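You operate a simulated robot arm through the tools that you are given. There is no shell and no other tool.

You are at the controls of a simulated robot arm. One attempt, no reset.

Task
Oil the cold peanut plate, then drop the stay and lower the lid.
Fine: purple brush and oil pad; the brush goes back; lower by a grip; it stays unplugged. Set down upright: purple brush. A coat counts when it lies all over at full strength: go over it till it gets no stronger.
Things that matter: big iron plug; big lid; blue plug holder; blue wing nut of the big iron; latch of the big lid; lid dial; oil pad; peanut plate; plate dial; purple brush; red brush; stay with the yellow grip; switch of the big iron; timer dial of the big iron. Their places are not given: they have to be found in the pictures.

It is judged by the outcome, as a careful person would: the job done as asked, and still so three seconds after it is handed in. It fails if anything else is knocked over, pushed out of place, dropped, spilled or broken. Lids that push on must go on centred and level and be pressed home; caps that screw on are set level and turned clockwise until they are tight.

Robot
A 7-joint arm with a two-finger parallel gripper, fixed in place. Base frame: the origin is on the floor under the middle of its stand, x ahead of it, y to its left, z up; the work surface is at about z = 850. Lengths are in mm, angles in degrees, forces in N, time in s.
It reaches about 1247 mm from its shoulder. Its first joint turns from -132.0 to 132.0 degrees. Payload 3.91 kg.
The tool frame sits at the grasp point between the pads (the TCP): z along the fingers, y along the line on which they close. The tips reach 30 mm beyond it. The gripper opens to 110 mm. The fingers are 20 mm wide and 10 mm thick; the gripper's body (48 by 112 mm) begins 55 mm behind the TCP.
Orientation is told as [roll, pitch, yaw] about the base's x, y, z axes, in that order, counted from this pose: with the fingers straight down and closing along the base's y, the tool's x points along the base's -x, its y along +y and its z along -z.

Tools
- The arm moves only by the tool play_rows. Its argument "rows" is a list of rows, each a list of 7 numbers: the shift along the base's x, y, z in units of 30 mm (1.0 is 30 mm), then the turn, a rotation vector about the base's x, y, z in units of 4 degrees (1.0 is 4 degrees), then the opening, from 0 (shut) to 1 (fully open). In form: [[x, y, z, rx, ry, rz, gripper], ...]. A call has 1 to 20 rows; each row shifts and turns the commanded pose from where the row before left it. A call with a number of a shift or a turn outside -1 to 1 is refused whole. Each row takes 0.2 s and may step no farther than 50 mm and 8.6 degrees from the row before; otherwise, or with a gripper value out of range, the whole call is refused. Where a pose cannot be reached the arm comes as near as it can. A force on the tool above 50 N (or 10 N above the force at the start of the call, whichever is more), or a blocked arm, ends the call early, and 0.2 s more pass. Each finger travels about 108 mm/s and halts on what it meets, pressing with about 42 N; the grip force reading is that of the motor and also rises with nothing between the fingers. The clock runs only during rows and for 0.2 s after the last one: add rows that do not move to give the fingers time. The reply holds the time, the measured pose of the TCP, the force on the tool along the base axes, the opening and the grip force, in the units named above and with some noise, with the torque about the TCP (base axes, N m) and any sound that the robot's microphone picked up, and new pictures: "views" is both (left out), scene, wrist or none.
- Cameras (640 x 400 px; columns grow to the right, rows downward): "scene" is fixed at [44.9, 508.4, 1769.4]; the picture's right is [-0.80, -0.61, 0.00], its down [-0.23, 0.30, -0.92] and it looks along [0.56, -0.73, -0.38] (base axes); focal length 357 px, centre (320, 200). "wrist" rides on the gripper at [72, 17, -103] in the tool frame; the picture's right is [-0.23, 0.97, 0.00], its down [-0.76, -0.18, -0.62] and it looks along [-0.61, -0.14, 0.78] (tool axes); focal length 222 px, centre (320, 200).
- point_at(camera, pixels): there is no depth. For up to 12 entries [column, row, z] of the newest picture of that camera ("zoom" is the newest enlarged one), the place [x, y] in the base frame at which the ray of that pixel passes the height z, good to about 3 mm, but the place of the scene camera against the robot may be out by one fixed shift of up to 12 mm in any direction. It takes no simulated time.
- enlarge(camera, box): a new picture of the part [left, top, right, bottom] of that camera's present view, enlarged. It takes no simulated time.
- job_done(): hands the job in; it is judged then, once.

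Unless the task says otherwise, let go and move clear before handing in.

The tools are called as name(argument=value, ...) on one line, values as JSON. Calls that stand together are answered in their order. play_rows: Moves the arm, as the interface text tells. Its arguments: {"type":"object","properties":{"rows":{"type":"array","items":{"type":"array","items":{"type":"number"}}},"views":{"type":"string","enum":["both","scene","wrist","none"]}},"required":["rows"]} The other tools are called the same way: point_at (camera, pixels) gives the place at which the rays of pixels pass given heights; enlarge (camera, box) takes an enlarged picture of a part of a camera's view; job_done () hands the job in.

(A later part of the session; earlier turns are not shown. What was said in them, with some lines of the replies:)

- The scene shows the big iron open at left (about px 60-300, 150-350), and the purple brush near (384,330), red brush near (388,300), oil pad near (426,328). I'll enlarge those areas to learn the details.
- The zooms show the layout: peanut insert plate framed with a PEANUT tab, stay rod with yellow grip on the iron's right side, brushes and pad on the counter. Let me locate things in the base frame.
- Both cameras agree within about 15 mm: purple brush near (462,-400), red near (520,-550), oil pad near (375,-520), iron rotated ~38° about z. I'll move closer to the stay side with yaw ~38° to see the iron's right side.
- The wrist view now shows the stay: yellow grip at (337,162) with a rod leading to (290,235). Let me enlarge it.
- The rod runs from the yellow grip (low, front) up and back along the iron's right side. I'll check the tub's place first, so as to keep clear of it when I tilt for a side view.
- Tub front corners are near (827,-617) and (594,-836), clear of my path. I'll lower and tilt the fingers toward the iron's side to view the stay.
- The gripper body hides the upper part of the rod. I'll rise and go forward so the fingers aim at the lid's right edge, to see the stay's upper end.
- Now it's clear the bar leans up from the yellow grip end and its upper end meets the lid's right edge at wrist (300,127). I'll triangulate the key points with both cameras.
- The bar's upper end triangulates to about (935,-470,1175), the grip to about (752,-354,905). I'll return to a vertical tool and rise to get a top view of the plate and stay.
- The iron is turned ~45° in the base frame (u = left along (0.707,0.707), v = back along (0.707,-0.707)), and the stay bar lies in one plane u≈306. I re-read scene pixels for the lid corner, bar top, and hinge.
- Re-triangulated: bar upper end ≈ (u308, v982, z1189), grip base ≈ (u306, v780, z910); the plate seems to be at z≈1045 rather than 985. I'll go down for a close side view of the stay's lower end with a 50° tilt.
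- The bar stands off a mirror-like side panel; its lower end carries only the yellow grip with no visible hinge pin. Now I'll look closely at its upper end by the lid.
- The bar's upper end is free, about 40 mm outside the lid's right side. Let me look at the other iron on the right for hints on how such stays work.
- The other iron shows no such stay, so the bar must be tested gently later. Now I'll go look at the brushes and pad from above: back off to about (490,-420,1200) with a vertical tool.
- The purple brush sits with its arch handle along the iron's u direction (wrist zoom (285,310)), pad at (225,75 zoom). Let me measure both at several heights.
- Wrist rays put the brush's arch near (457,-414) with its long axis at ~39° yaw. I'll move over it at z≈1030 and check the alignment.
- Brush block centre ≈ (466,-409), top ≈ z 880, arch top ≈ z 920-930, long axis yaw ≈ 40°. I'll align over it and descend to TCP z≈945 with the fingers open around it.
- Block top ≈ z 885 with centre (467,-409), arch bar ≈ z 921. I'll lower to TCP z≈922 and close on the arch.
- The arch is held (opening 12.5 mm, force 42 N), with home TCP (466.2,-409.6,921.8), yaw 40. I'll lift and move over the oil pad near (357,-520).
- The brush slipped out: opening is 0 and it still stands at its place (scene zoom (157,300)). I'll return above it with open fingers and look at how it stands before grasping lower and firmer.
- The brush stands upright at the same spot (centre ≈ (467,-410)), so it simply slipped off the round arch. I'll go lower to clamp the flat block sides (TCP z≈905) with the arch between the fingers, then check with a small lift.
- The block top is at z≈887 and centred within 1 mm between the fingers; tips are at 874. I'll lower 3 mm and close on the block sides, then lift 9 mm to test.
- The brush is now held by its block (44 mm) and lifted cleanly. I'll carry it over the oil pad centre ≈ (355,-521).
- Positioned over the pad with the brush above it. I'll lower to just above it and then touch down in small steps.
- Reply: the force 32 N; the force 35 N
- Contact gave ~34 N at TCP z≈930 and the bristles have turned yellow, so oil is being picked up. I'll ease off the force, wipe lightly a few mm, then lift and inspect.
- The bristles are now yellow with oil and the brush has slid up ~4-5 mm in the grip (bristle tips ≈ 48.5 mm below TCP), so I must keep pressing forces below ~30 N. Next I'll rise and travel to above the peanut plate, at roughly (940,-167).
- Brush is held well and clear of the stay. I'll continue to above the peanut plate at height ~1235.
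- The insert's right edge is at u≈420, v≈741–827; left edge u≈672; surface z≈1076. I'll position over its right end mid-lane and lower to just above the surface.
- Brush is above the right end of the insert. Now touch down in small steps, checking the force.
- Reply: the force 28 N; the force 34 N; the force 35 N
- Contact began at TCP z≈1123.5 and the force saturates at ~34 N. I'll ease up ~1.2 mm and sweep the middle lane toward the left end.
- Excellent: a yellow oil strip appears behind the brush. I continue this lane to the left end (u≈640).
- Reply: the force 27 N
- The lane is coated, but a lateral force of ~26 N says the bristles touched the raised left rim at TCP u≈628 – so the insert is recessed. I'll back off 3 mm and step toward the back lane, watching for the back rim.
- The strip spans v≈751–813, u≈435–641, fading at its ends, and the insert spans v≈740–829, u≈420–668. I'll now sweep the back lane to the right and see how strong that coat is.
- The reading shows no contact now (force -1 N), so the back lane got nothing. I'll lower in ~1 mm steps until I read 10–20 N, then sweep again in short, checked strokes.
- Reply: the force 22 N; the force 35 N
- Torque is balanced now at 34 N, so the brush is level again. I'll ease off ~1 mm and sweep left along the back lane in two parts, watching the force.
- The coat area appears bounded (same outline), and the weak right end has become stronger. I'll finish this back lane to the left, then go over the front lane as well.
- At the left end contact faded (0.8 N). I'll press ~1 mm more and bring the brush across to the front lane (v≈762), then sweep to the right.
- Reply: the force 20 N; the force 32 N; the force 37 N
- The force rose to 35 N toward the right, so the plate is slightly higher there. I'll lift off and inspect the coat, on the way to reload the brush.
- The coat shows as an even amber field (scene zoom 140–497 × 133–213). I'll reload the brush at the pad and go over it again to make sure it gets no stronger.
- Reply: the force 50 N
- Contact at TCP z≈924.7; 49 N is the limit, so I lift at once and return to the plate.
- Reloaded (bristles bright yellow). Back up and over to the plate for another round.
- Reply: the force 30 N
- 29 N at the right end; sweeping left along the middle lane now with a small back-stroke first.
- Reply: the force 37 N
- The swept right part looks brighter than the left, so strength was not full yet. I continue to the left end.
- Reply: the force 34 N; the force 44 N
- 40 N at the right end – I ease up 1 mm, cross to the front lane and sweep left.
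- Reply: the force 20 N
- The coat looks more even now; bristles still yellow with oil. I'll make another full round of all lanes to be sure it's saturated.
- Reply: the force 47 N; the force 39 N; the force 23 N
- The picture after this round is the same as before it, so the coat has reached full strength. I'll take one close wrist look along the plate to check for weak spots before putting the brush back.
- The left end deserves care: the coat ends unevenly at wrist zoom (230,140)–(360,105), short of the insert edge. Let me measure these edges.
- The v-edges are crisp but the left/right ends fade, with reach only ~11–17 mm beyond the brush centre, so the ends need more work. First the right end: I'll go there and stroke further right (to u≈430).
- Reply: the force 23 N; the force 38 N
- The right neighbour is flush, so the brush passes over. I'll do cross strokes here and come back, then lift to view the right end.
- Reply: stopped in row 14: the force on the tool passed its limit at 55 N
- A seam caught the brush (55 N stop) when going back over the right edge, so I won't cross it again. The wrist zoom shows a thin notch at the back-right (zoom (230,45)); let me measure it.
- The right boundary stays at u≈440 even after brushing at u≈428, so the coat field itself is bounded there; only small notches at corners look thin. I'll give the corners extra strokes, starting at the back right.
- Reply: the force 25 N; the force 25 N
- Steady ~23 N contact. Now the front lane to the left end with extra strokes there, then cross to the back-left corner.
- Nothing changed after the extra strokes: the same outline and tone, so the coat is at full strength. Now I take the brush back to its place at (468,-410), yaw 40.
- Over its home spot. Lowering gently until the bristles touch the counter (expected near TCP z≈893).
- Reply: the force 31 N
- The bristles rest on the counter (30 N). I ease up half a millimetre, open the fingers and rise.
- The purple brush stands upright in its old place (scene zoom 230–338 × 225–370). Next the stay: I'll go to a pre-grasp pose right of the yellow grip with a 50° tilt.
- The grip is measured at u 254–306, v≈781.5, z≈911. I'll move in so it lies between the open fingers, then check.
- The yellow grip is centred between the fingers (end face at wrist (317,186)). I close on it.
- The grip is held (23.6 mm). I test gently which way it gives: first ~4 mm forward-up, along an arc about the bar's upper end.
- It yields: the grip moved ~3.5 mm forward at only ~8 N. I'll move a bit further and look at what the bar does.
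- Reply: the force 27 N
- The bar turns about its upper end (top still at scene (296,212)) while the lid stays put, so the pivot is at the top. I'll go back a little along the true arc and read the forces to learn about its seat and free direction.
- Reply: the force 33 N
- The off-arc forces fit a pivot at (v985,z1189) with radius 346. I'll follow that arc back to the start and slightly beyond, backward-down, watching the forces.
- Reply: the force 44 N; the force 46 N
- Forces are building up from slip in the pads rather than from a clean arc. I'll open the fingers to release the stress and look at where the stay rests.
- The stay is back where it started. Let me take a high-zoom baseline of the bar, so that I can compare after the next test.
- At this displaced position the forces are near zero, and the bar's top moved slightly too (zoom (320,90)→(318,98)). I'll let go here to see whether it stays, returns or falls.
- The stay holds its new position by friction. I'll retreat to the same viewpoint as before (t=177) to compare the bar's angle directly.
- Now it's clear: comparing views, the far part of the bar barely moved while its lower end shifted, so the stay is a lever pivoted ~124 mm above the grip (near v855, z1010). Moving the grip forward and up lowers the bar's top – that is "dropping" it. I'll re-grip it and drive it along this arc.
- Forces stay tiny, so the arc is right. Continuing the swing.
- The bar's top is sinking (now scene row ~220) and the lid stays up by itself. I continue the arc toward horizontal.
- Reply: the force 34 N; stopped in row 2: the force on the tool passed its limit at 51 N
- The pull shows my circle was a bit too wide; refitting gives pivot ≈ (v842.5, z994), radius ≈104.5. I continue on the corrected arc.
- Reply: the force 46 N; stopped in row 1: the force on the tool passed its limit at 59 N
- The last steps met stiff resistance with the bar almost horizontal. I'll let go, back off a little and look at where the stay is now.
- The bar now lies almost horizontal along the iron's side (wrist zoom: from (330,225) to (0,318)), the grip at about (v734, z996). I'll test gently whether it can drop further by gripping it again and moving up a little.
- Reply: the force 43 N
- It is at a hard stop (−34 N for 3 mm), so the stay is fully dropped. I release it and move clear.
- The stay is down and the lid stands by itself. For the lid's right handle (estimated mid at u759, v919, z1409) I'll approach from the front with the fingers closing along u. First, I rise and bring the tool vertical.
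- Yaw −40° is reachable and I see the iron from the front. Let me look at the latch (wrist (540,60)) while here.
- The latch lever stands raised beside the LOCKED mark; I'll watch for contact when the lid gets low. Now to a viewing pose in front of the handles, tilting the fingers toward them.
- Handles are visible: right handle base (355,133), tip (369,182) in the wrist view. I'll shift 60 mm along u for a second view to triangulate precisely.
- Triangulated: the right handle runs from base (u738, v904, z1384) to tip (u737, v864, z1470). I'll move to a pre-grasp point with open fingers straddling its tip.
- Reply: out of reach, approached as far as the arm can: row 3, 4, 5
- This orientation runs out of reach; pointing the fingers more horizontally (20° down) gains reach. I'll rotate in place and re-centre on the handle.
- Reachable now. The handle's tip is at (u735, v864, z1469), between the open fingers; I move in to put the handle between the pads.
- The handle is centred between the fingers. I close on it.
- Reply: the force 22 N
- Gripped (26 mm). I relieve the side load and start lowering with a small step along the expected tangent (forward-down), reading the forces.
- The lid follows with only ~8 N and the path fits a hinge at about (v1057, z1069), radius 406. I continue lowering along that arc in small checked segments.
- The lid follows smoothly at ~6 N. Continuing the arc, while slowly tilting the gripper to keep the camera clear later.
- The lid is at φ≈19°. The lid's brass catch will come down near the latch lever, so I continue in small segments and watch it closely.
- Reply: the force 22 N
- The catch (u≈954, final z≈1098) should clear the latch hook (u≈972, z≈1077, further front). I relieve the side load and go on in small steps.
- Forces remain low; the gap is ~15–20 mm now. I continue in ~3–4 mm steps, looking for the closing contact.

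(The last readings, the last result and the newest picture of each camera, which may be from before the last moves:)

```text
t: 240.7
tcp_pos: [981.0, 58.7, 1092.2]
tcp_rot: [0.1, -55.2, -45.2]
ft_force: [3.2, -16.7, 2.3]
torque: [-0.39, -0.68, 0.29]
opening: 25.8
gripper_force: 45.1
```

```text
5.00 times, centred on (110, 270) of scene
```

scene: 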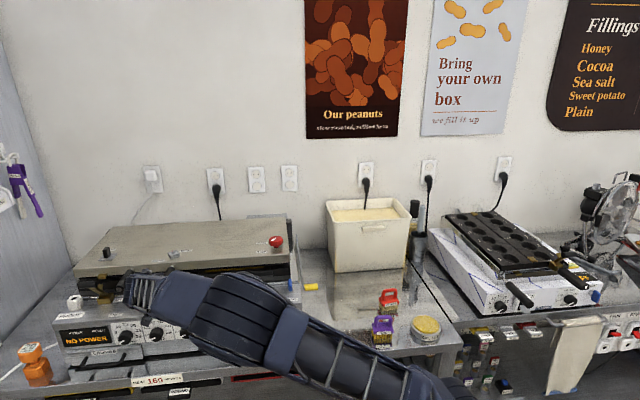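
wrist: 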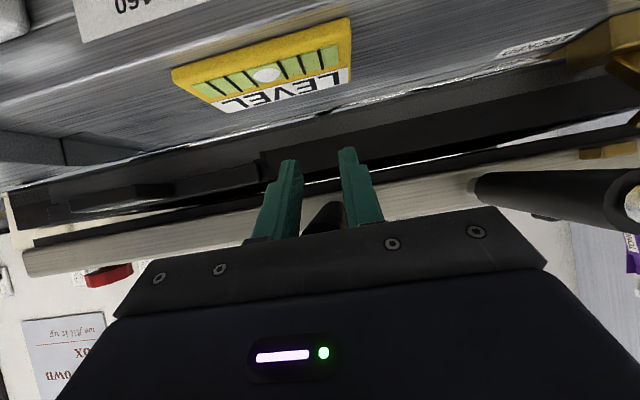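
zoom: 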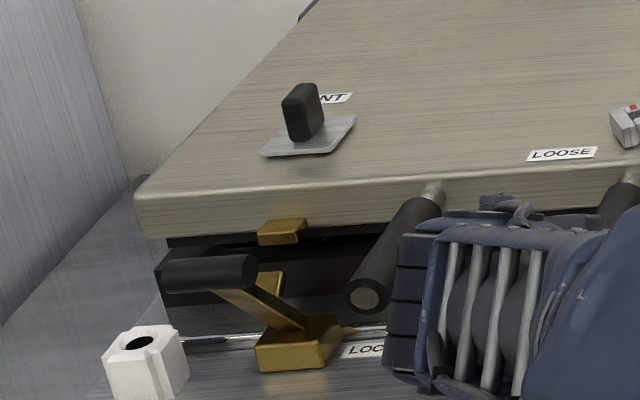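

play_rows(rows=[[0.008, -0.02, -0.1, 0, 0, 0, 0], [0, 0, 0, 0, 0, 0, 0]], views="none")

play_rows(rows=[[0, 0, -0.1, 0, 0, 0, 0], [0, 0, 0, 0, 0, 0, 0]], views="none")

play_rows(rows=[[0, 0, -0.07, 0, 0, 0, 0], [0, 0, 0, 0, 0, 0, 0]], views="both")

enlarge(camera="scene", box=[50, 230, 170, 310])

```text
t: 241.3
tcp_pos: [980.4, 60.6, 1090.3]
tcp_rot: [0.2, -55.1, -45.2]
ft_force: [-10.2, -9.8, 3.2]
torque: [0.0, -0.61, 0.29]
opening: 25.5
gripper_force: 44.3
```

```text
t: 241.9
tcp_pos: [980.7, 58.8, 1086.3]
tcp_rot: [0.0, -55.2, -45.2]
ft_force: [-20.4, -2.3, 4.5]
torque: [-0.26, -0.83, 0.44]
opening: 26.0
gripper_force: 44.9
```

```text
t: 242.5
tcp_pos: [980.2, 59.1, 1085.5]
tcp_rot: [0.0, -55.2, -45.1]
ft_force: [-15.1, 0.3, 6.6]
torque: [-0.81, -1.05, 0.29]
opening: 25.6
gripper_force: 45.2
```

scene: 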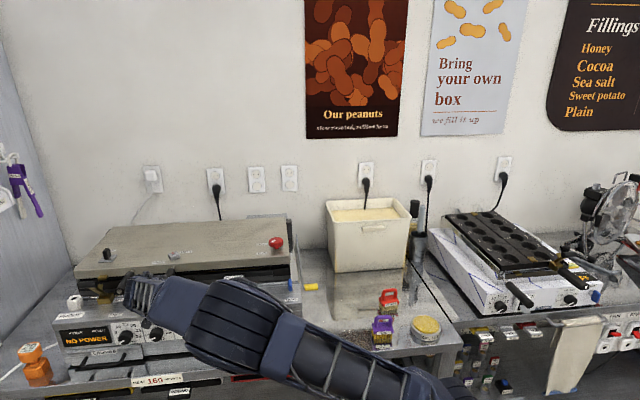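
wrist: 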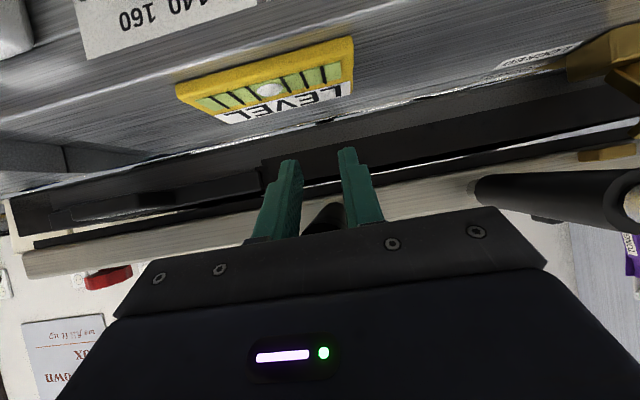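

```text
5.00 times, centred on (110, 270) of scene
```

zoom: 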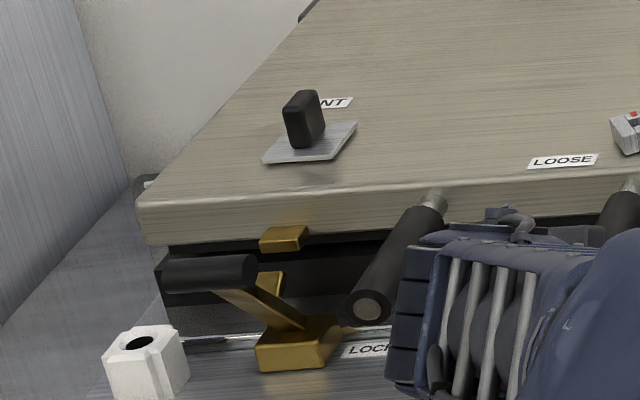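

play_rows(rows=[[-0.015, 0, -0.08, 0, 0, 0, 0], [0, 0, 0, 0, 0, 0, 0]], views="none")

play_rows(rows=[[0, 0, -0.08, 0, 0, 0, 0], [0, 0, 0, 0, 0, 0, 0]], views="none")

play_rows(rows=[[0, 0, -0.08, 0, 0, 0, 0], [0, 0, 0, 0, 0, 0, 0]], views="both")

enlarge(camera="scene", box=[50, 230, 170, 310])

enlarge(camera="wrist", box=[200, 60, 640, 280])

```text
t: 243.1
tcp_pos: [980.1, 60.1, 1083.9]
tcp_rot: [0.2, -55.2, -45.3]
ft_force: [-12.3, 1.4, 5.1]
torque: [-0.74, -1.16, 0.16]
opening: 25.7
gripper_force: 45.2
```

```text
t: 243.7
tcp_pos: [980.4, 58.3, 1081.7]
tcp_rot: [0.2, -55.1, -45.0]
ft_force: [-9.8, 3.6, 5.1]
torque: [-0.83, -1.1, 0.17]
opening: 25.8
gripper_force: 44.8
```

```text
t: 244.3
tcp_pos: [980.3, 60.5, 1078.1]
tcp_rot: [0.1, -55.4, -45.1]
ft_force: [-10.8, 7.1, 10.5]
torque: [0.12, 0.08, 0.16]
opening: 25.7
gripper_force: 45.5
```

scene: 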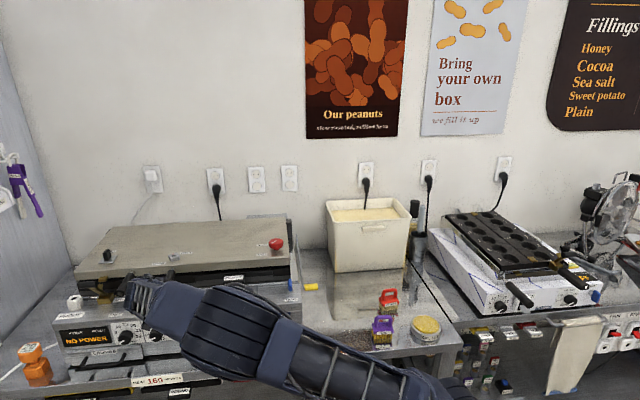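
wrist: 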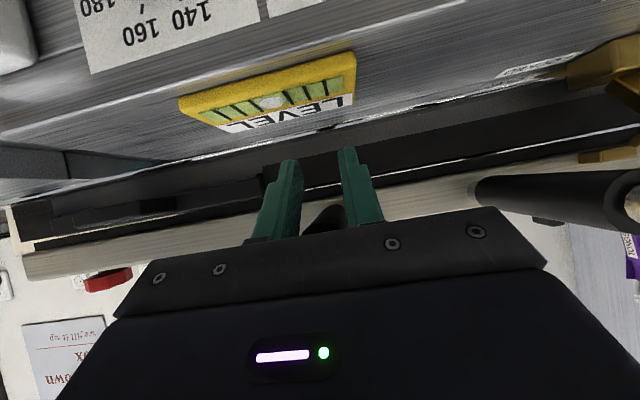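

```text
5.00 times, centred on (110, 270) of scene
```

zoom: 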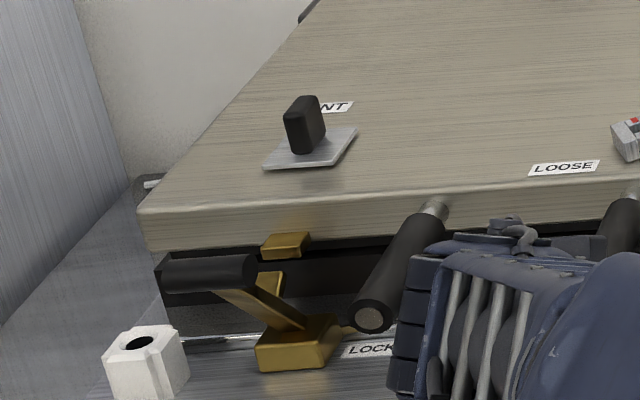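

```text
1.45 times, centred on (420, 170) of wrist
```

zoom: 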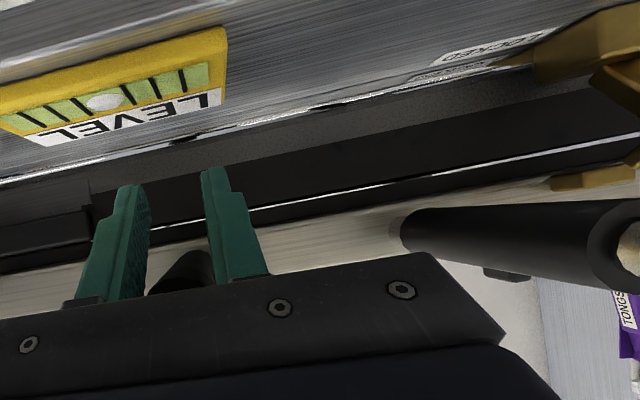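

z-force begins to rise (10 N), the gap is nearly gone. A few finer steps.

play_rows(rows=[[0, 0, -0.05, 0, 0, 0, 0], [0, 0, 0, 0, 0, 0, 0]], views="none")

play_rows(rows=[[0, 0, -0.05, 0, 0, 0, 0], [0, 0, 0, 0, 0, 0, 0]], views="wrist")

enlarge(camera="wrist", box=[200, 60, 640, 280])

```text
t: 244.9
tcp_pos: [980.0, 60.1, 1079.1]
tcp_rot: [0.4, -55.2, -45.3]
ft_force: [-6.8, 11.1, 29.2]
torque: [0.37, 0.5, -0.12]
opening: 26.0
gripper_force: 44.8
```

```text
t: 245.5
tcp_pos: [979.6, 59.3, 1075.9]
tcp_rot: [0.2, -55.3, -45.2]
ft_force: [8.5, 8.4, 32.7]
torque: [0.39, 0.8, -0.3]
opening: 26.0
gripper_force: 45.2
```

wrist: 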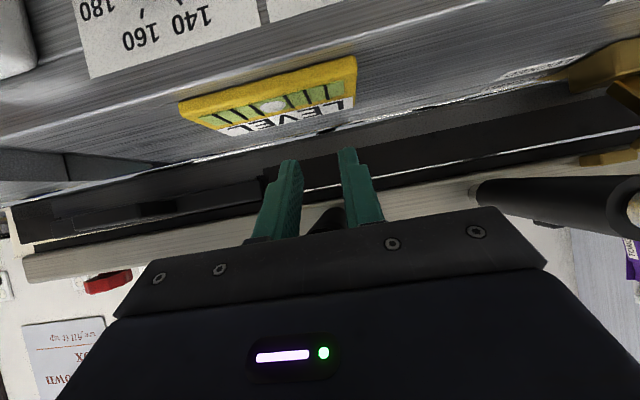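

```text
1.45 times, centred on (420, 170) of wrist
```

zoom: 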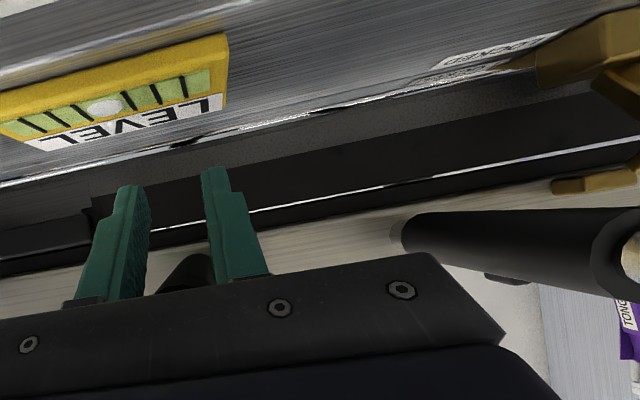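

z-force now 30+ N: the lid has met a stop. Let me check from the scene whether it is fully closed all round.

play_rows(rows=[[0, 0, 0.05, 0, 0, 0, 0], [0, 0, 0, 0, 0, 0, 0]], views="both")

enlarge(camera="scene", box=[200, 215, 320, 305])

enlarge(camera="scene", box=[60, 220, 180, 310])

```text
t: 246.1
tcp_pos: [981.3, 59.8, 1076.7]
tcp_rot: [0.2, -55.2, -45.0]
ft_force: [16.4, 7.4, 19.3]
torque: [-0.5, 0.18, -0.36]
opening: 25.9
gripper_force: 44.7
```

scene: 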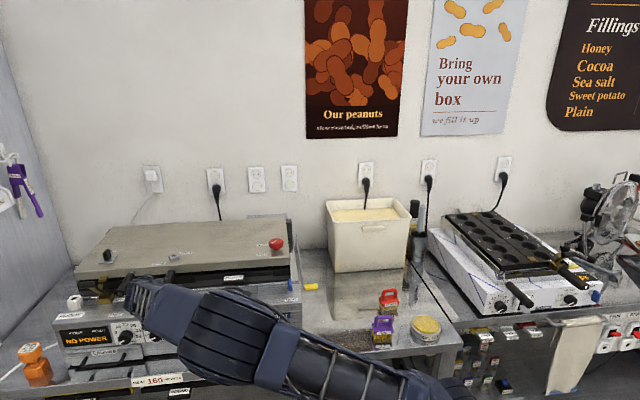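
wrist: 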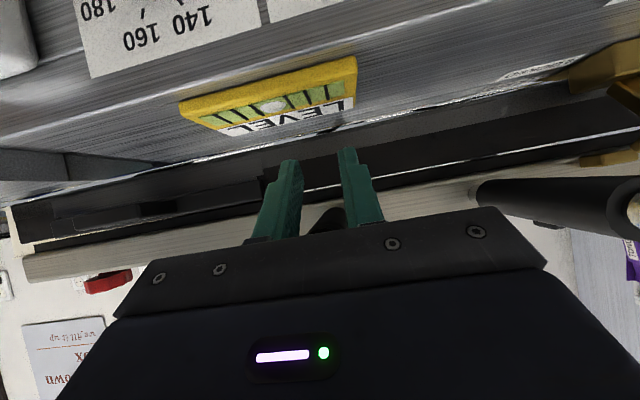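

```text
4.44 times, centred on (260, 260) of scene
```

zoom: 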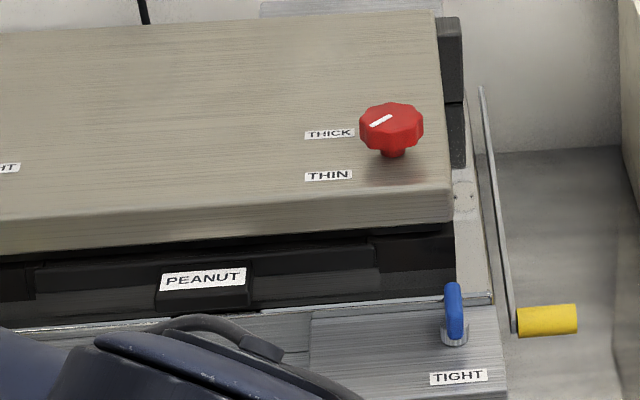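

```text
4.44 times, centred on (120, 265) of scene
```

zoom: 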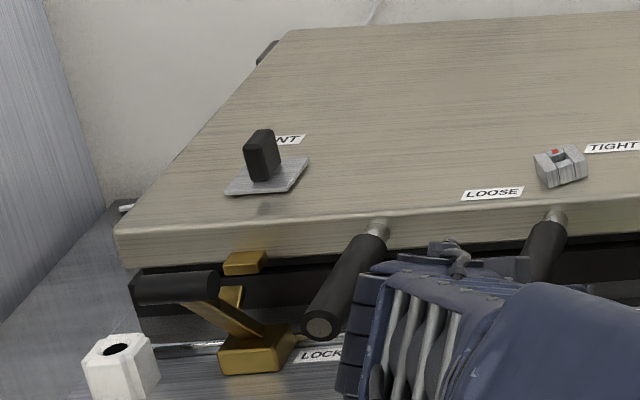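

The lid sits closed (the catch no longer moves in the scene, THICK/THIN dial sets the stop). I ease the load, open the fingers and withdraw forward-up along the gripper axis.

play_rows(rows=[[-0.02, -0.02, 0.04, 0, 0, 0, 0], [0, 0, 0, 0, 0, 0, 0]], views="none")

play_rows(rows=[[0, 0, 0, 0, 0, 0, 0.35], [0, 0, 0, 0, 0, 0, 0.55], [0, 0, 0, 0, 0, 0, 0.7], [0, 0, 0, 0, 0, 0, 0.7]], views="both")

```text
t: 246.7
tcp_pos: [980.5, 59.2, 1076.2]
tcp_rot: [0.1, -55.1, -45.1]
ft_force: [23.4, 9.6, 6.7]
torque: [-0.34, 0.37, -0.61]
opening: 25.6
gripper_force: 44.6
```

```text
t: 247.7
tcp_pos: [980.2, 59.3, 1076.5]
tcp_rot: [0.0, -55.2, -45.1]
ft_force: [-0.1, -0.4, 0.4]
torque: [0.01, 0.01, 0.04]
opening: 77.1
gripper_force: 0.2
```

scene: 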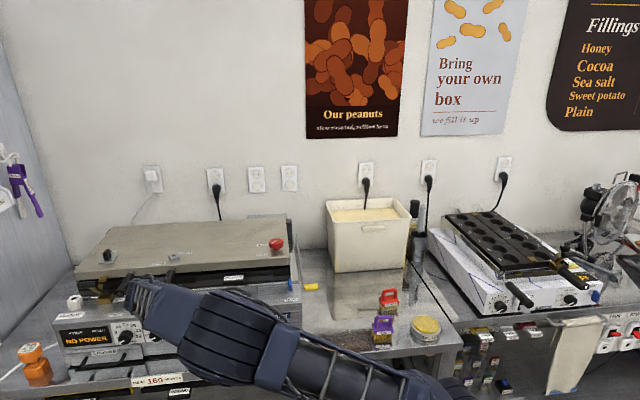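
wrist: 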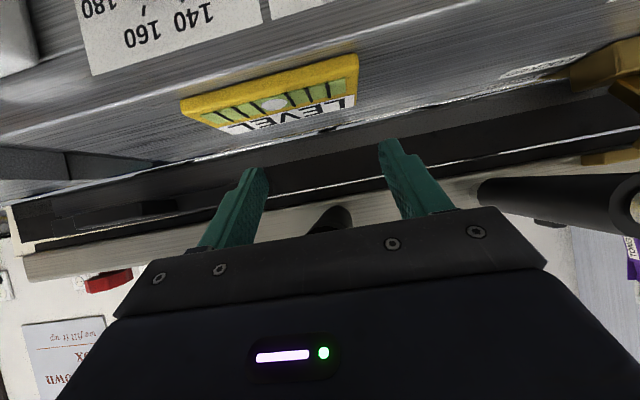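

play_rows(rows=[[-0.3, 0.3, 0.3, 0, 0, 0, 0.7], [-0.58, 0.58, 0.571, 0, 0, 0, 0.7], [-0.58, 0.58, 0.571, 0, 0, 0, 0.7], [-0.58, 0.58, 0.571, 0, 0, 0, 0.7], [-0.5, 0.5, 0.8, 0, 0, 0, 0.7], [-0.4, 0.2, 0.95, 0, 0, 0, 0.7], [-0.4, 0, 0.95, 0, 0, 0, 0.7], [-0.4, 0, 0.95, 0, 0, 0, 0.7], [-0.4, -0.2, 0.95, 0, 0, 0, 0.7], [-0.4, -0.2, 0.95, 0, 0, 0, 0.7]], views="both")

enlarge(camera="scene", box=[50, 200, 320, 320])

enlarge(camera="wrist", box=[100, 0, 640, 240])

```text
t: 249.9
tcp_pos: [843.9, 129.3, 1305.6]
tcp_rot: [0.0, -55.2, -45.0]
ft_force: [0.1, 0.6, -0.4]
torque: [-0.04, -0.01, -0.02]
opening: 77.0
gripper_force: 0.0
```

scene: 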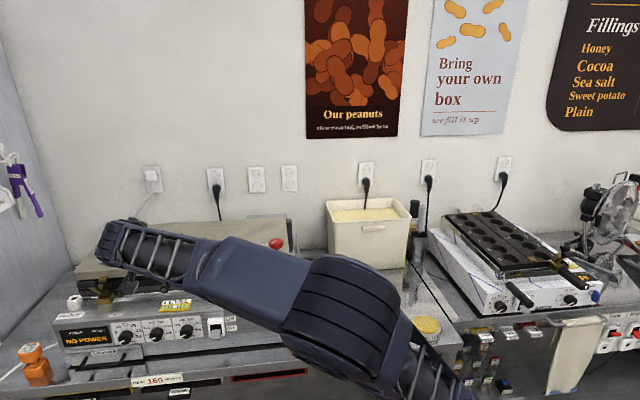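
wrist: 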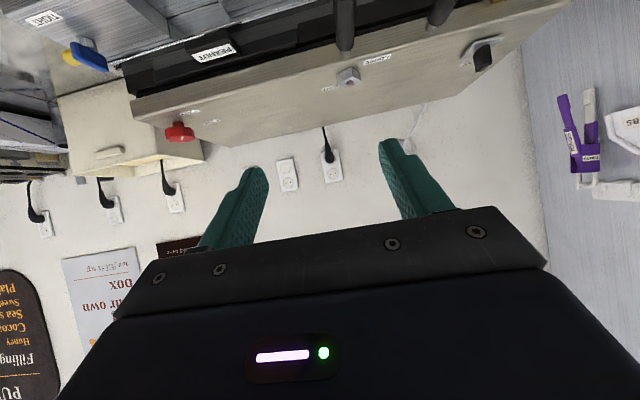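

```text
2.37 times, centred on (185, 260) of scene
```

zoom: 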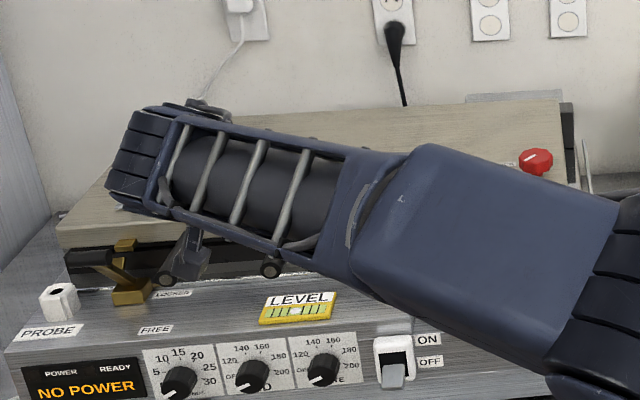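

```text
1.19 times, centred on (370, 120) of wrist
```

zoom: 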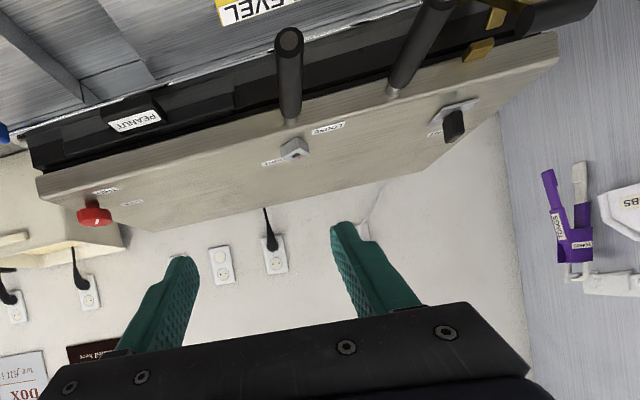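

The lid is closed and the handle free. I'll bring the arm well clear to get an unobstructed look at everything.

play_rows(rows=[[-0.7, -0.1, 0.6, 0.884, 0.884, 0, 0.7], [-0.7, -0.1, 0.6, 0.884, 0.884, 0, 0.7], [-0.7, -0.2, 0.5, 0.884, 0.884, 0, 0.7], [-0.7, -0.3, 0.5, 0.884, 0.884, 0, 0.7], [-0.7, -0.4, 0.5, 0.884, 0.884, 0, 0.7], [-0.7, -0.4, 0.5, 0.884, 0.884, 0, 0.7], [-0.7, -0.5, 0.4, 0.884, 0.884, 0, 0.7], [-0.7, -0.5, 0.4, 0.884, 0.884, 0, 0.7], [-0.7, -0.5, 0.3, 0.884, 0.884, 0, 0.7], [-0.7, -0.6, 0.3, 0.884, 0.884, 0, 0.7], [-0.6, -0.7, 0.2, 0.884, 0.884, 0, 0.7], [-0.3, -0.9, 0, 0, 0, 0.9, 0.7], [-0.3, -0.9, 0, 0, 0, 0.9, 0.7], [-0.2, -0.9, 0, 0, 0, 0.9, 0.7], [-0.2, -0.9, 0, 0, 0, 0.9, 0.7], [-0.2, -0.9, 0, 0, 0, 0.9, 0.7]], views="both")

enlarge(camera="scene", box=[40, 190, 330, 370])

enlarge(camera="scene", box=[200, 215, 330, 310])

enlarge(camera="scene", box=[60, 225, 200, 320])

```text
t: 253.3
tcp_pos: [579.5, -134.4, 1448.0]
tcp_rot: [0.0, -0.2, -27.0]
ft_force: [0.4, -0.1, -0.1]
torque: [-0.03, 0.01, 0.03]
opening: 77.1
gripper_force: 0.0
```

scene: 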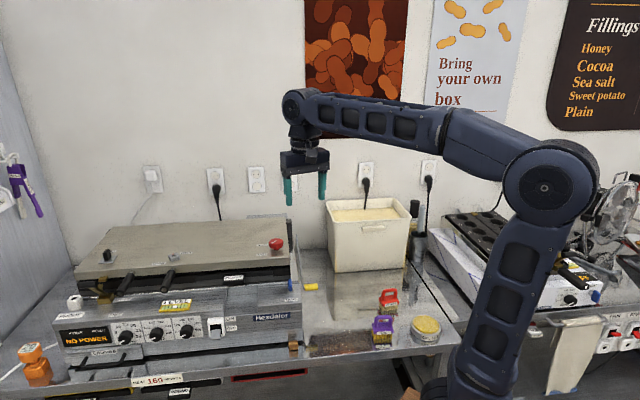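
wrist: 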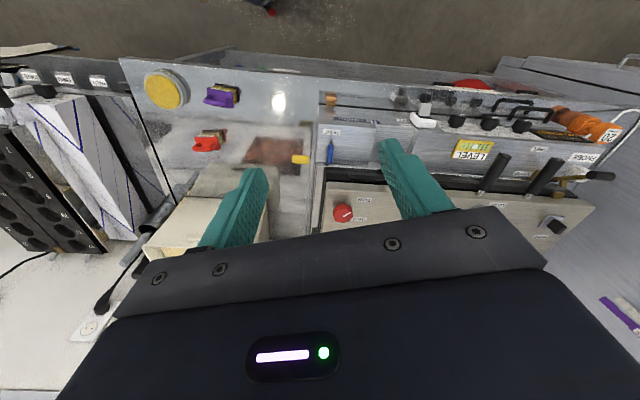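

```text
2.21 times, centred on (185, 280) of scene
```

zoom: 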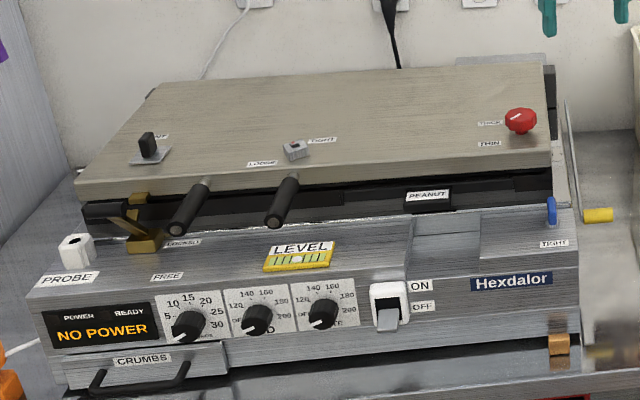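

```text
4.21 times, centred on (265, 262) of scene
```

zoom: 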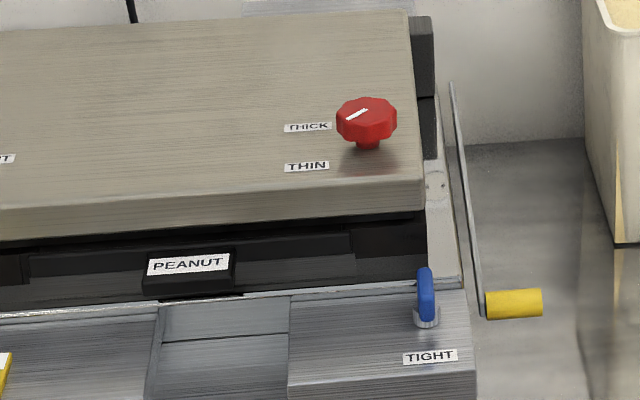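

```text
4.21 times, centred on (130, 272) of scene
```

zoom: 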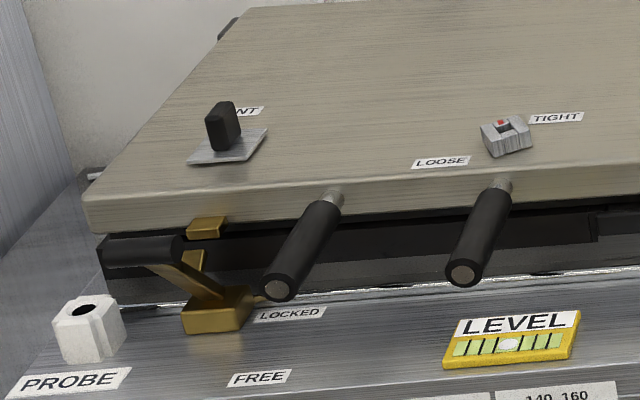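

The lid is down level; stay down; brush back. I want a closer check that the lid isn't resting on the latch hook, so I'll move to view the front left from the wrist camera.

play_rows(rows=[[0.8, 0.5, 0, 0, 0, -0.9, 0.7], [0.9, 0.6, 0, 0, 0, -0.9, 0.7], [0.9, 0.65, 0, 0, 0, -0.9, 0.7], [0.9, 0.65, 0, 0, 0, -0.9, 0.7], [0.9, 0.65, 0, 0, 0, -0.9, 0.7], [0.9, 0.65, -0.2, -0.81, -0.81, 0, 0.7], [0.9, 0.65, -0.4, -0.81, -0.81, 0, 0.7], [0.9, 0.65, -0.6, -0.81, -0.81, 0, 0.7], [0.9, 0.65, -0.7, -0.81, -0.81, 0, 0.7], [0.9, 0.65, -0.7, -0.81, -0.81, 0, 0.7], [0.9, 0.65, -0.7, -0.81, -0.81, 0, 0.7], [0.9, 0.65, -0.7, -0.81, -0.81, 0, 0.7], [0.9, 0.65, -0.7, -0.81, -0.81, 0, 0.7], [0.9, 0.65, -0.7, -0.81, -0.81, 0, 0.7], [0.9, 0.65, -0.7, -0.81, -0.81, 0, 0.7], [0.7, 0.5, -0.7, -0.81, -0.81, 0, 0.7], [0.4, 0.3, -0.7, -0.81, -0.81, 0, 0.7]], views="both")

enlarge(camera="wrist", box=[260, 0, 640, 200])

```text
t: 256.9
tcp_pos: [1015.6, 176.6, 1225.5]
tcp_rot: [0.2, -55.2, -45.2]
ft_force: [-0.6, -0.6, 0.6]
torque: [0.07, 0.04, 0.0]
opening: 77.0
gripper_force: 0.1
```

scene: 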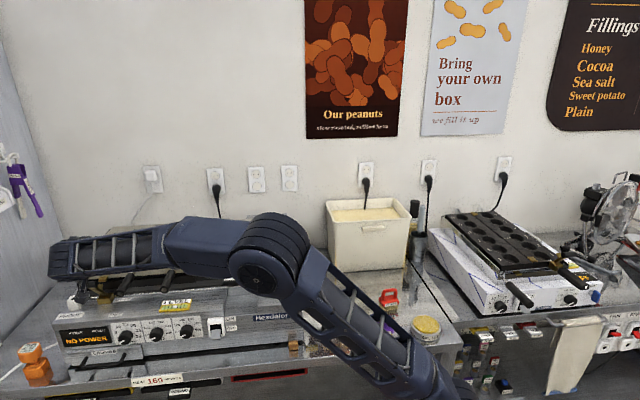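
wrist: 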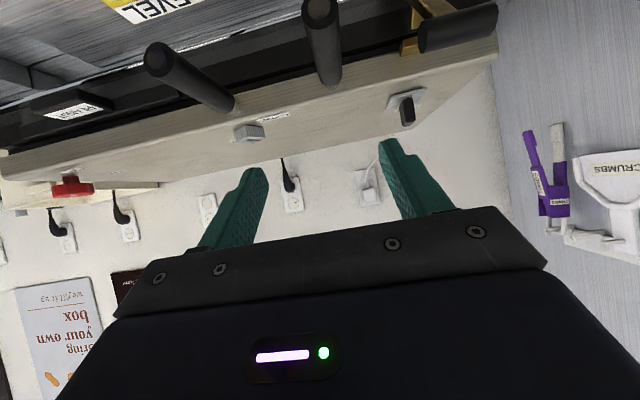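

```text
1.68 times, centred on (450, 100) of wrist
```

zoom: 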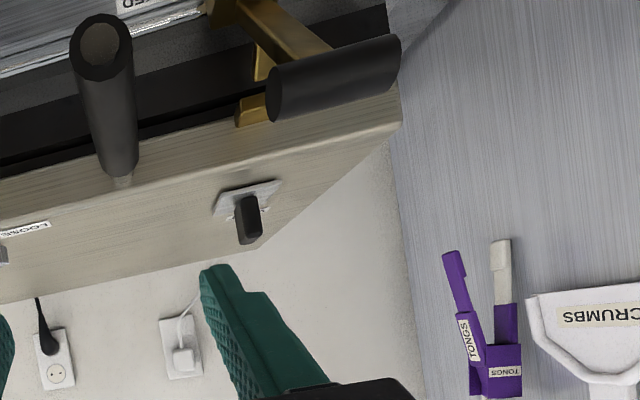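

enlarge(camera="wrist", box=[360, 0, 500, 90])

enlarge(camera="wrist", box=[0, 40, 260, 200])

```text
4.44 times, centred on (430, 45) of wrist
```

zoom: 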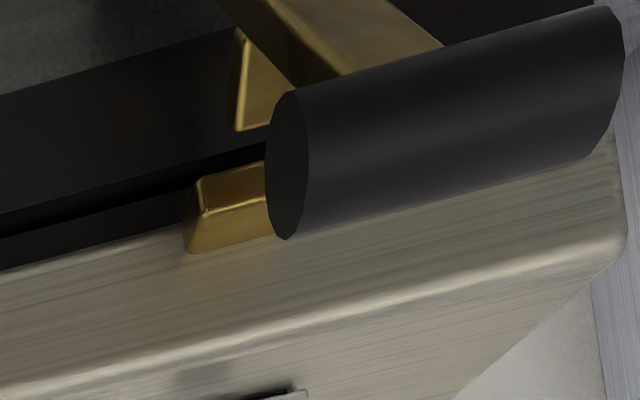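

```text
2.46 times, centred on (130, 120) of wrist
```

zoom: 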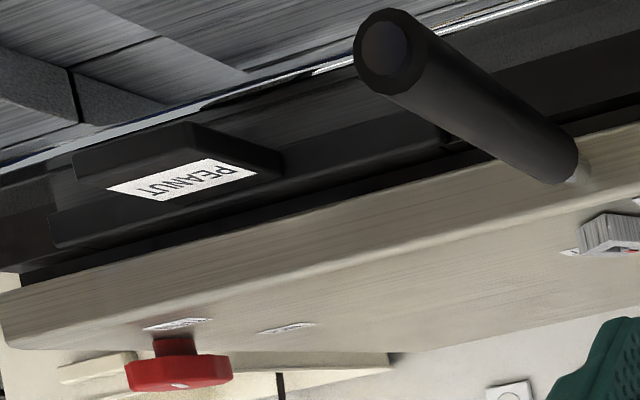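

The catch and the latch prong are separate (gap at zoom (240,150)), and the lid seam is an even thin line, so the lid is properly down. I'll retreat the arm clear and do a last overall check.

play_rows(rows=[[-0.4, -0.1, 0.7, 0, 0, 0, 0.7], [-0.7, -0.3, 0.7, 0.81, 0.81, 0, 0.7], [-0.9, -0.5, 0.7, 0.81, 0.81, 0, 0.7], [-0.9, -0.6, 0.7, 0.81, 0.81, 0, 0.7], [-0.9, -0.65, 0.7, 0.81, 0.81, 0, 0.7], [-0.9, -0.65, 0.7, 0.81, 0.81, 0, 0.7], [-0.9, -0.65, 0.7, 0.81, 0.81, 0, 0.7], [-0.9, -0.65, 0.6, 0.81, 0.81, 0, 0.7], [-0.9, -0.65, 0.6, 0.81, 0.81, 0, 0.7], [-0.9, -0.65, 0.5, 0.81, 0.81, 0, 0.7], [-0.9, -0.65, 0.4, 0.81, 0.81, 0, 0.7], [-0.9, -0.65, 0.2, 0.81, 0.81, 0, 0.7], [-0.9, -0.65, 0, 0.81, 0.81, 0, 0.7], [-0.9, -0.65, 0, 0, 0, 0.9, 0.7], [-0.9, -0.65, 0, 0, 0, 0.9, 0.7], [-0.9, -0.65, 0, 0, 0, 0.9, 0.7], [-0.5, -0.5, 0, 0, 0, 0.9, 0.7]], views="both")

enlarge(camera="scene", box=[40, 190, 330, 370])

enlarge(camera="scene", box=[290, 270, 460, 380])

```text
t: 260.5
tcp_pos: [588.5, -116.6, 1440.1]
tcp_rot: [0.0, -0.2, -30.6]
ft_force: [1.3, 0.6, -0.9]
torque: [-0.04, 0.02, 0.01]
opening: 77.1
gripper_force: 0.2
```

scene: 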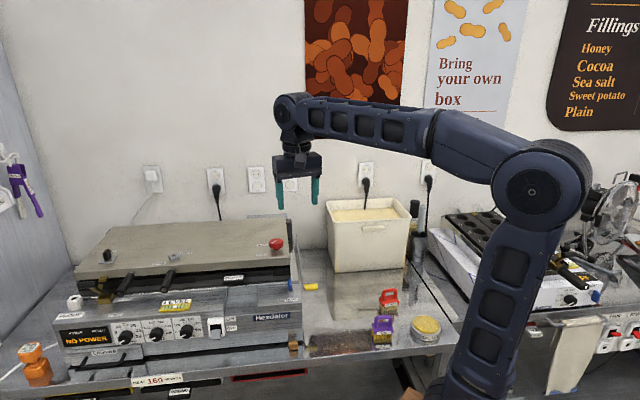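
wrist: 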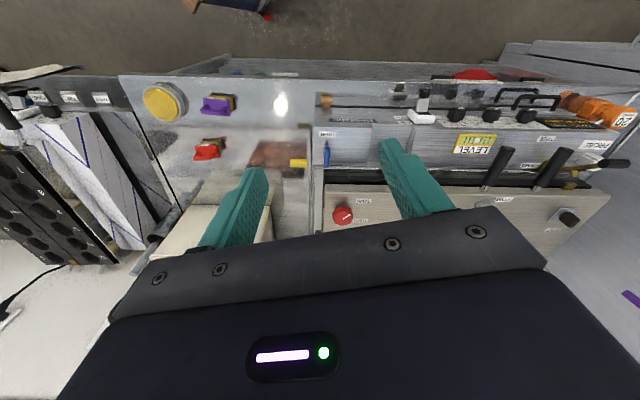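

```text
2.21 times, centred on (185, 280) of scene
```

zoom: 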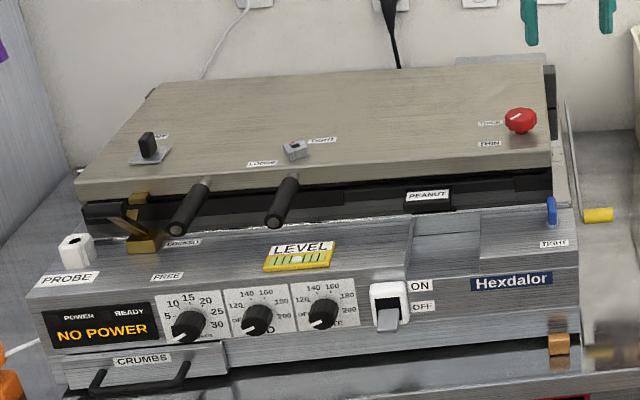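

```text
3.64 times, centred on (375, 325) of scene
```

zoom: 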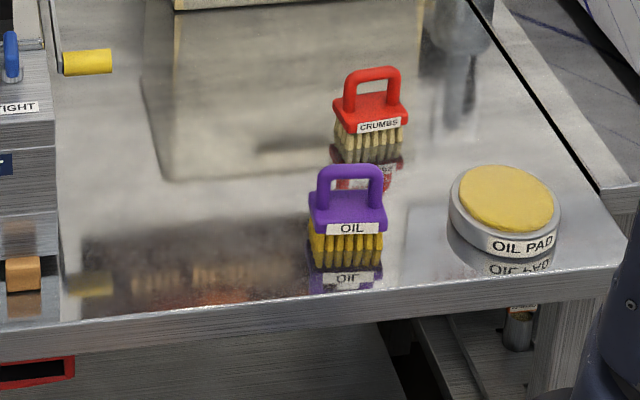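

The final pictures show the lid down and level, and the stay dropped with its yellow grip at (311,287). The purple brush is upright in its place, the red brush and pad are undisturbed, and the iron still reads NO POWER. The arm is clear, so I hand the job in.

job_done()

```text
The job is handed in.
```

I oiled the peanut plate, put the purple brush back, dropped the stay and lowered the lid. The job is handed in, but I have no verdict on it yet.

- **Oil coat:** I went over the plate with the purple brush, reloading it once from the oil pad. I stopped when further passes made no visible difference. The oil shows as one even area that stops about 12–20 mm short of the plate's edges. It did not spread further even when the brush passed over the edge, so I took that area as the full coat.
- **Brush:** My first grip slipped off the handle as I lifted, and the brush stayed standing where it was. I then held it by its block. It now stands upright within a few millimetres of where it started.
- **Force stop:** One oiling stroke caught on the seam at the plate's right edge and stopped at 55 N. I saw nothing move.
- **Stay:** I swung it down by the yellow grip until it reached a hard stop. The bar now lies almost flat along the iron's side.
- **Lid:** I lowered it by the right-hand handle and let go once it met its stop. It stayed down and looks level. The latch was left alone and is not holding the lid up.
- **Left as they were:** The iron is still unplugged and shows NO POWER. I did not touch the red brush, the dials, the switch or the wing nut.
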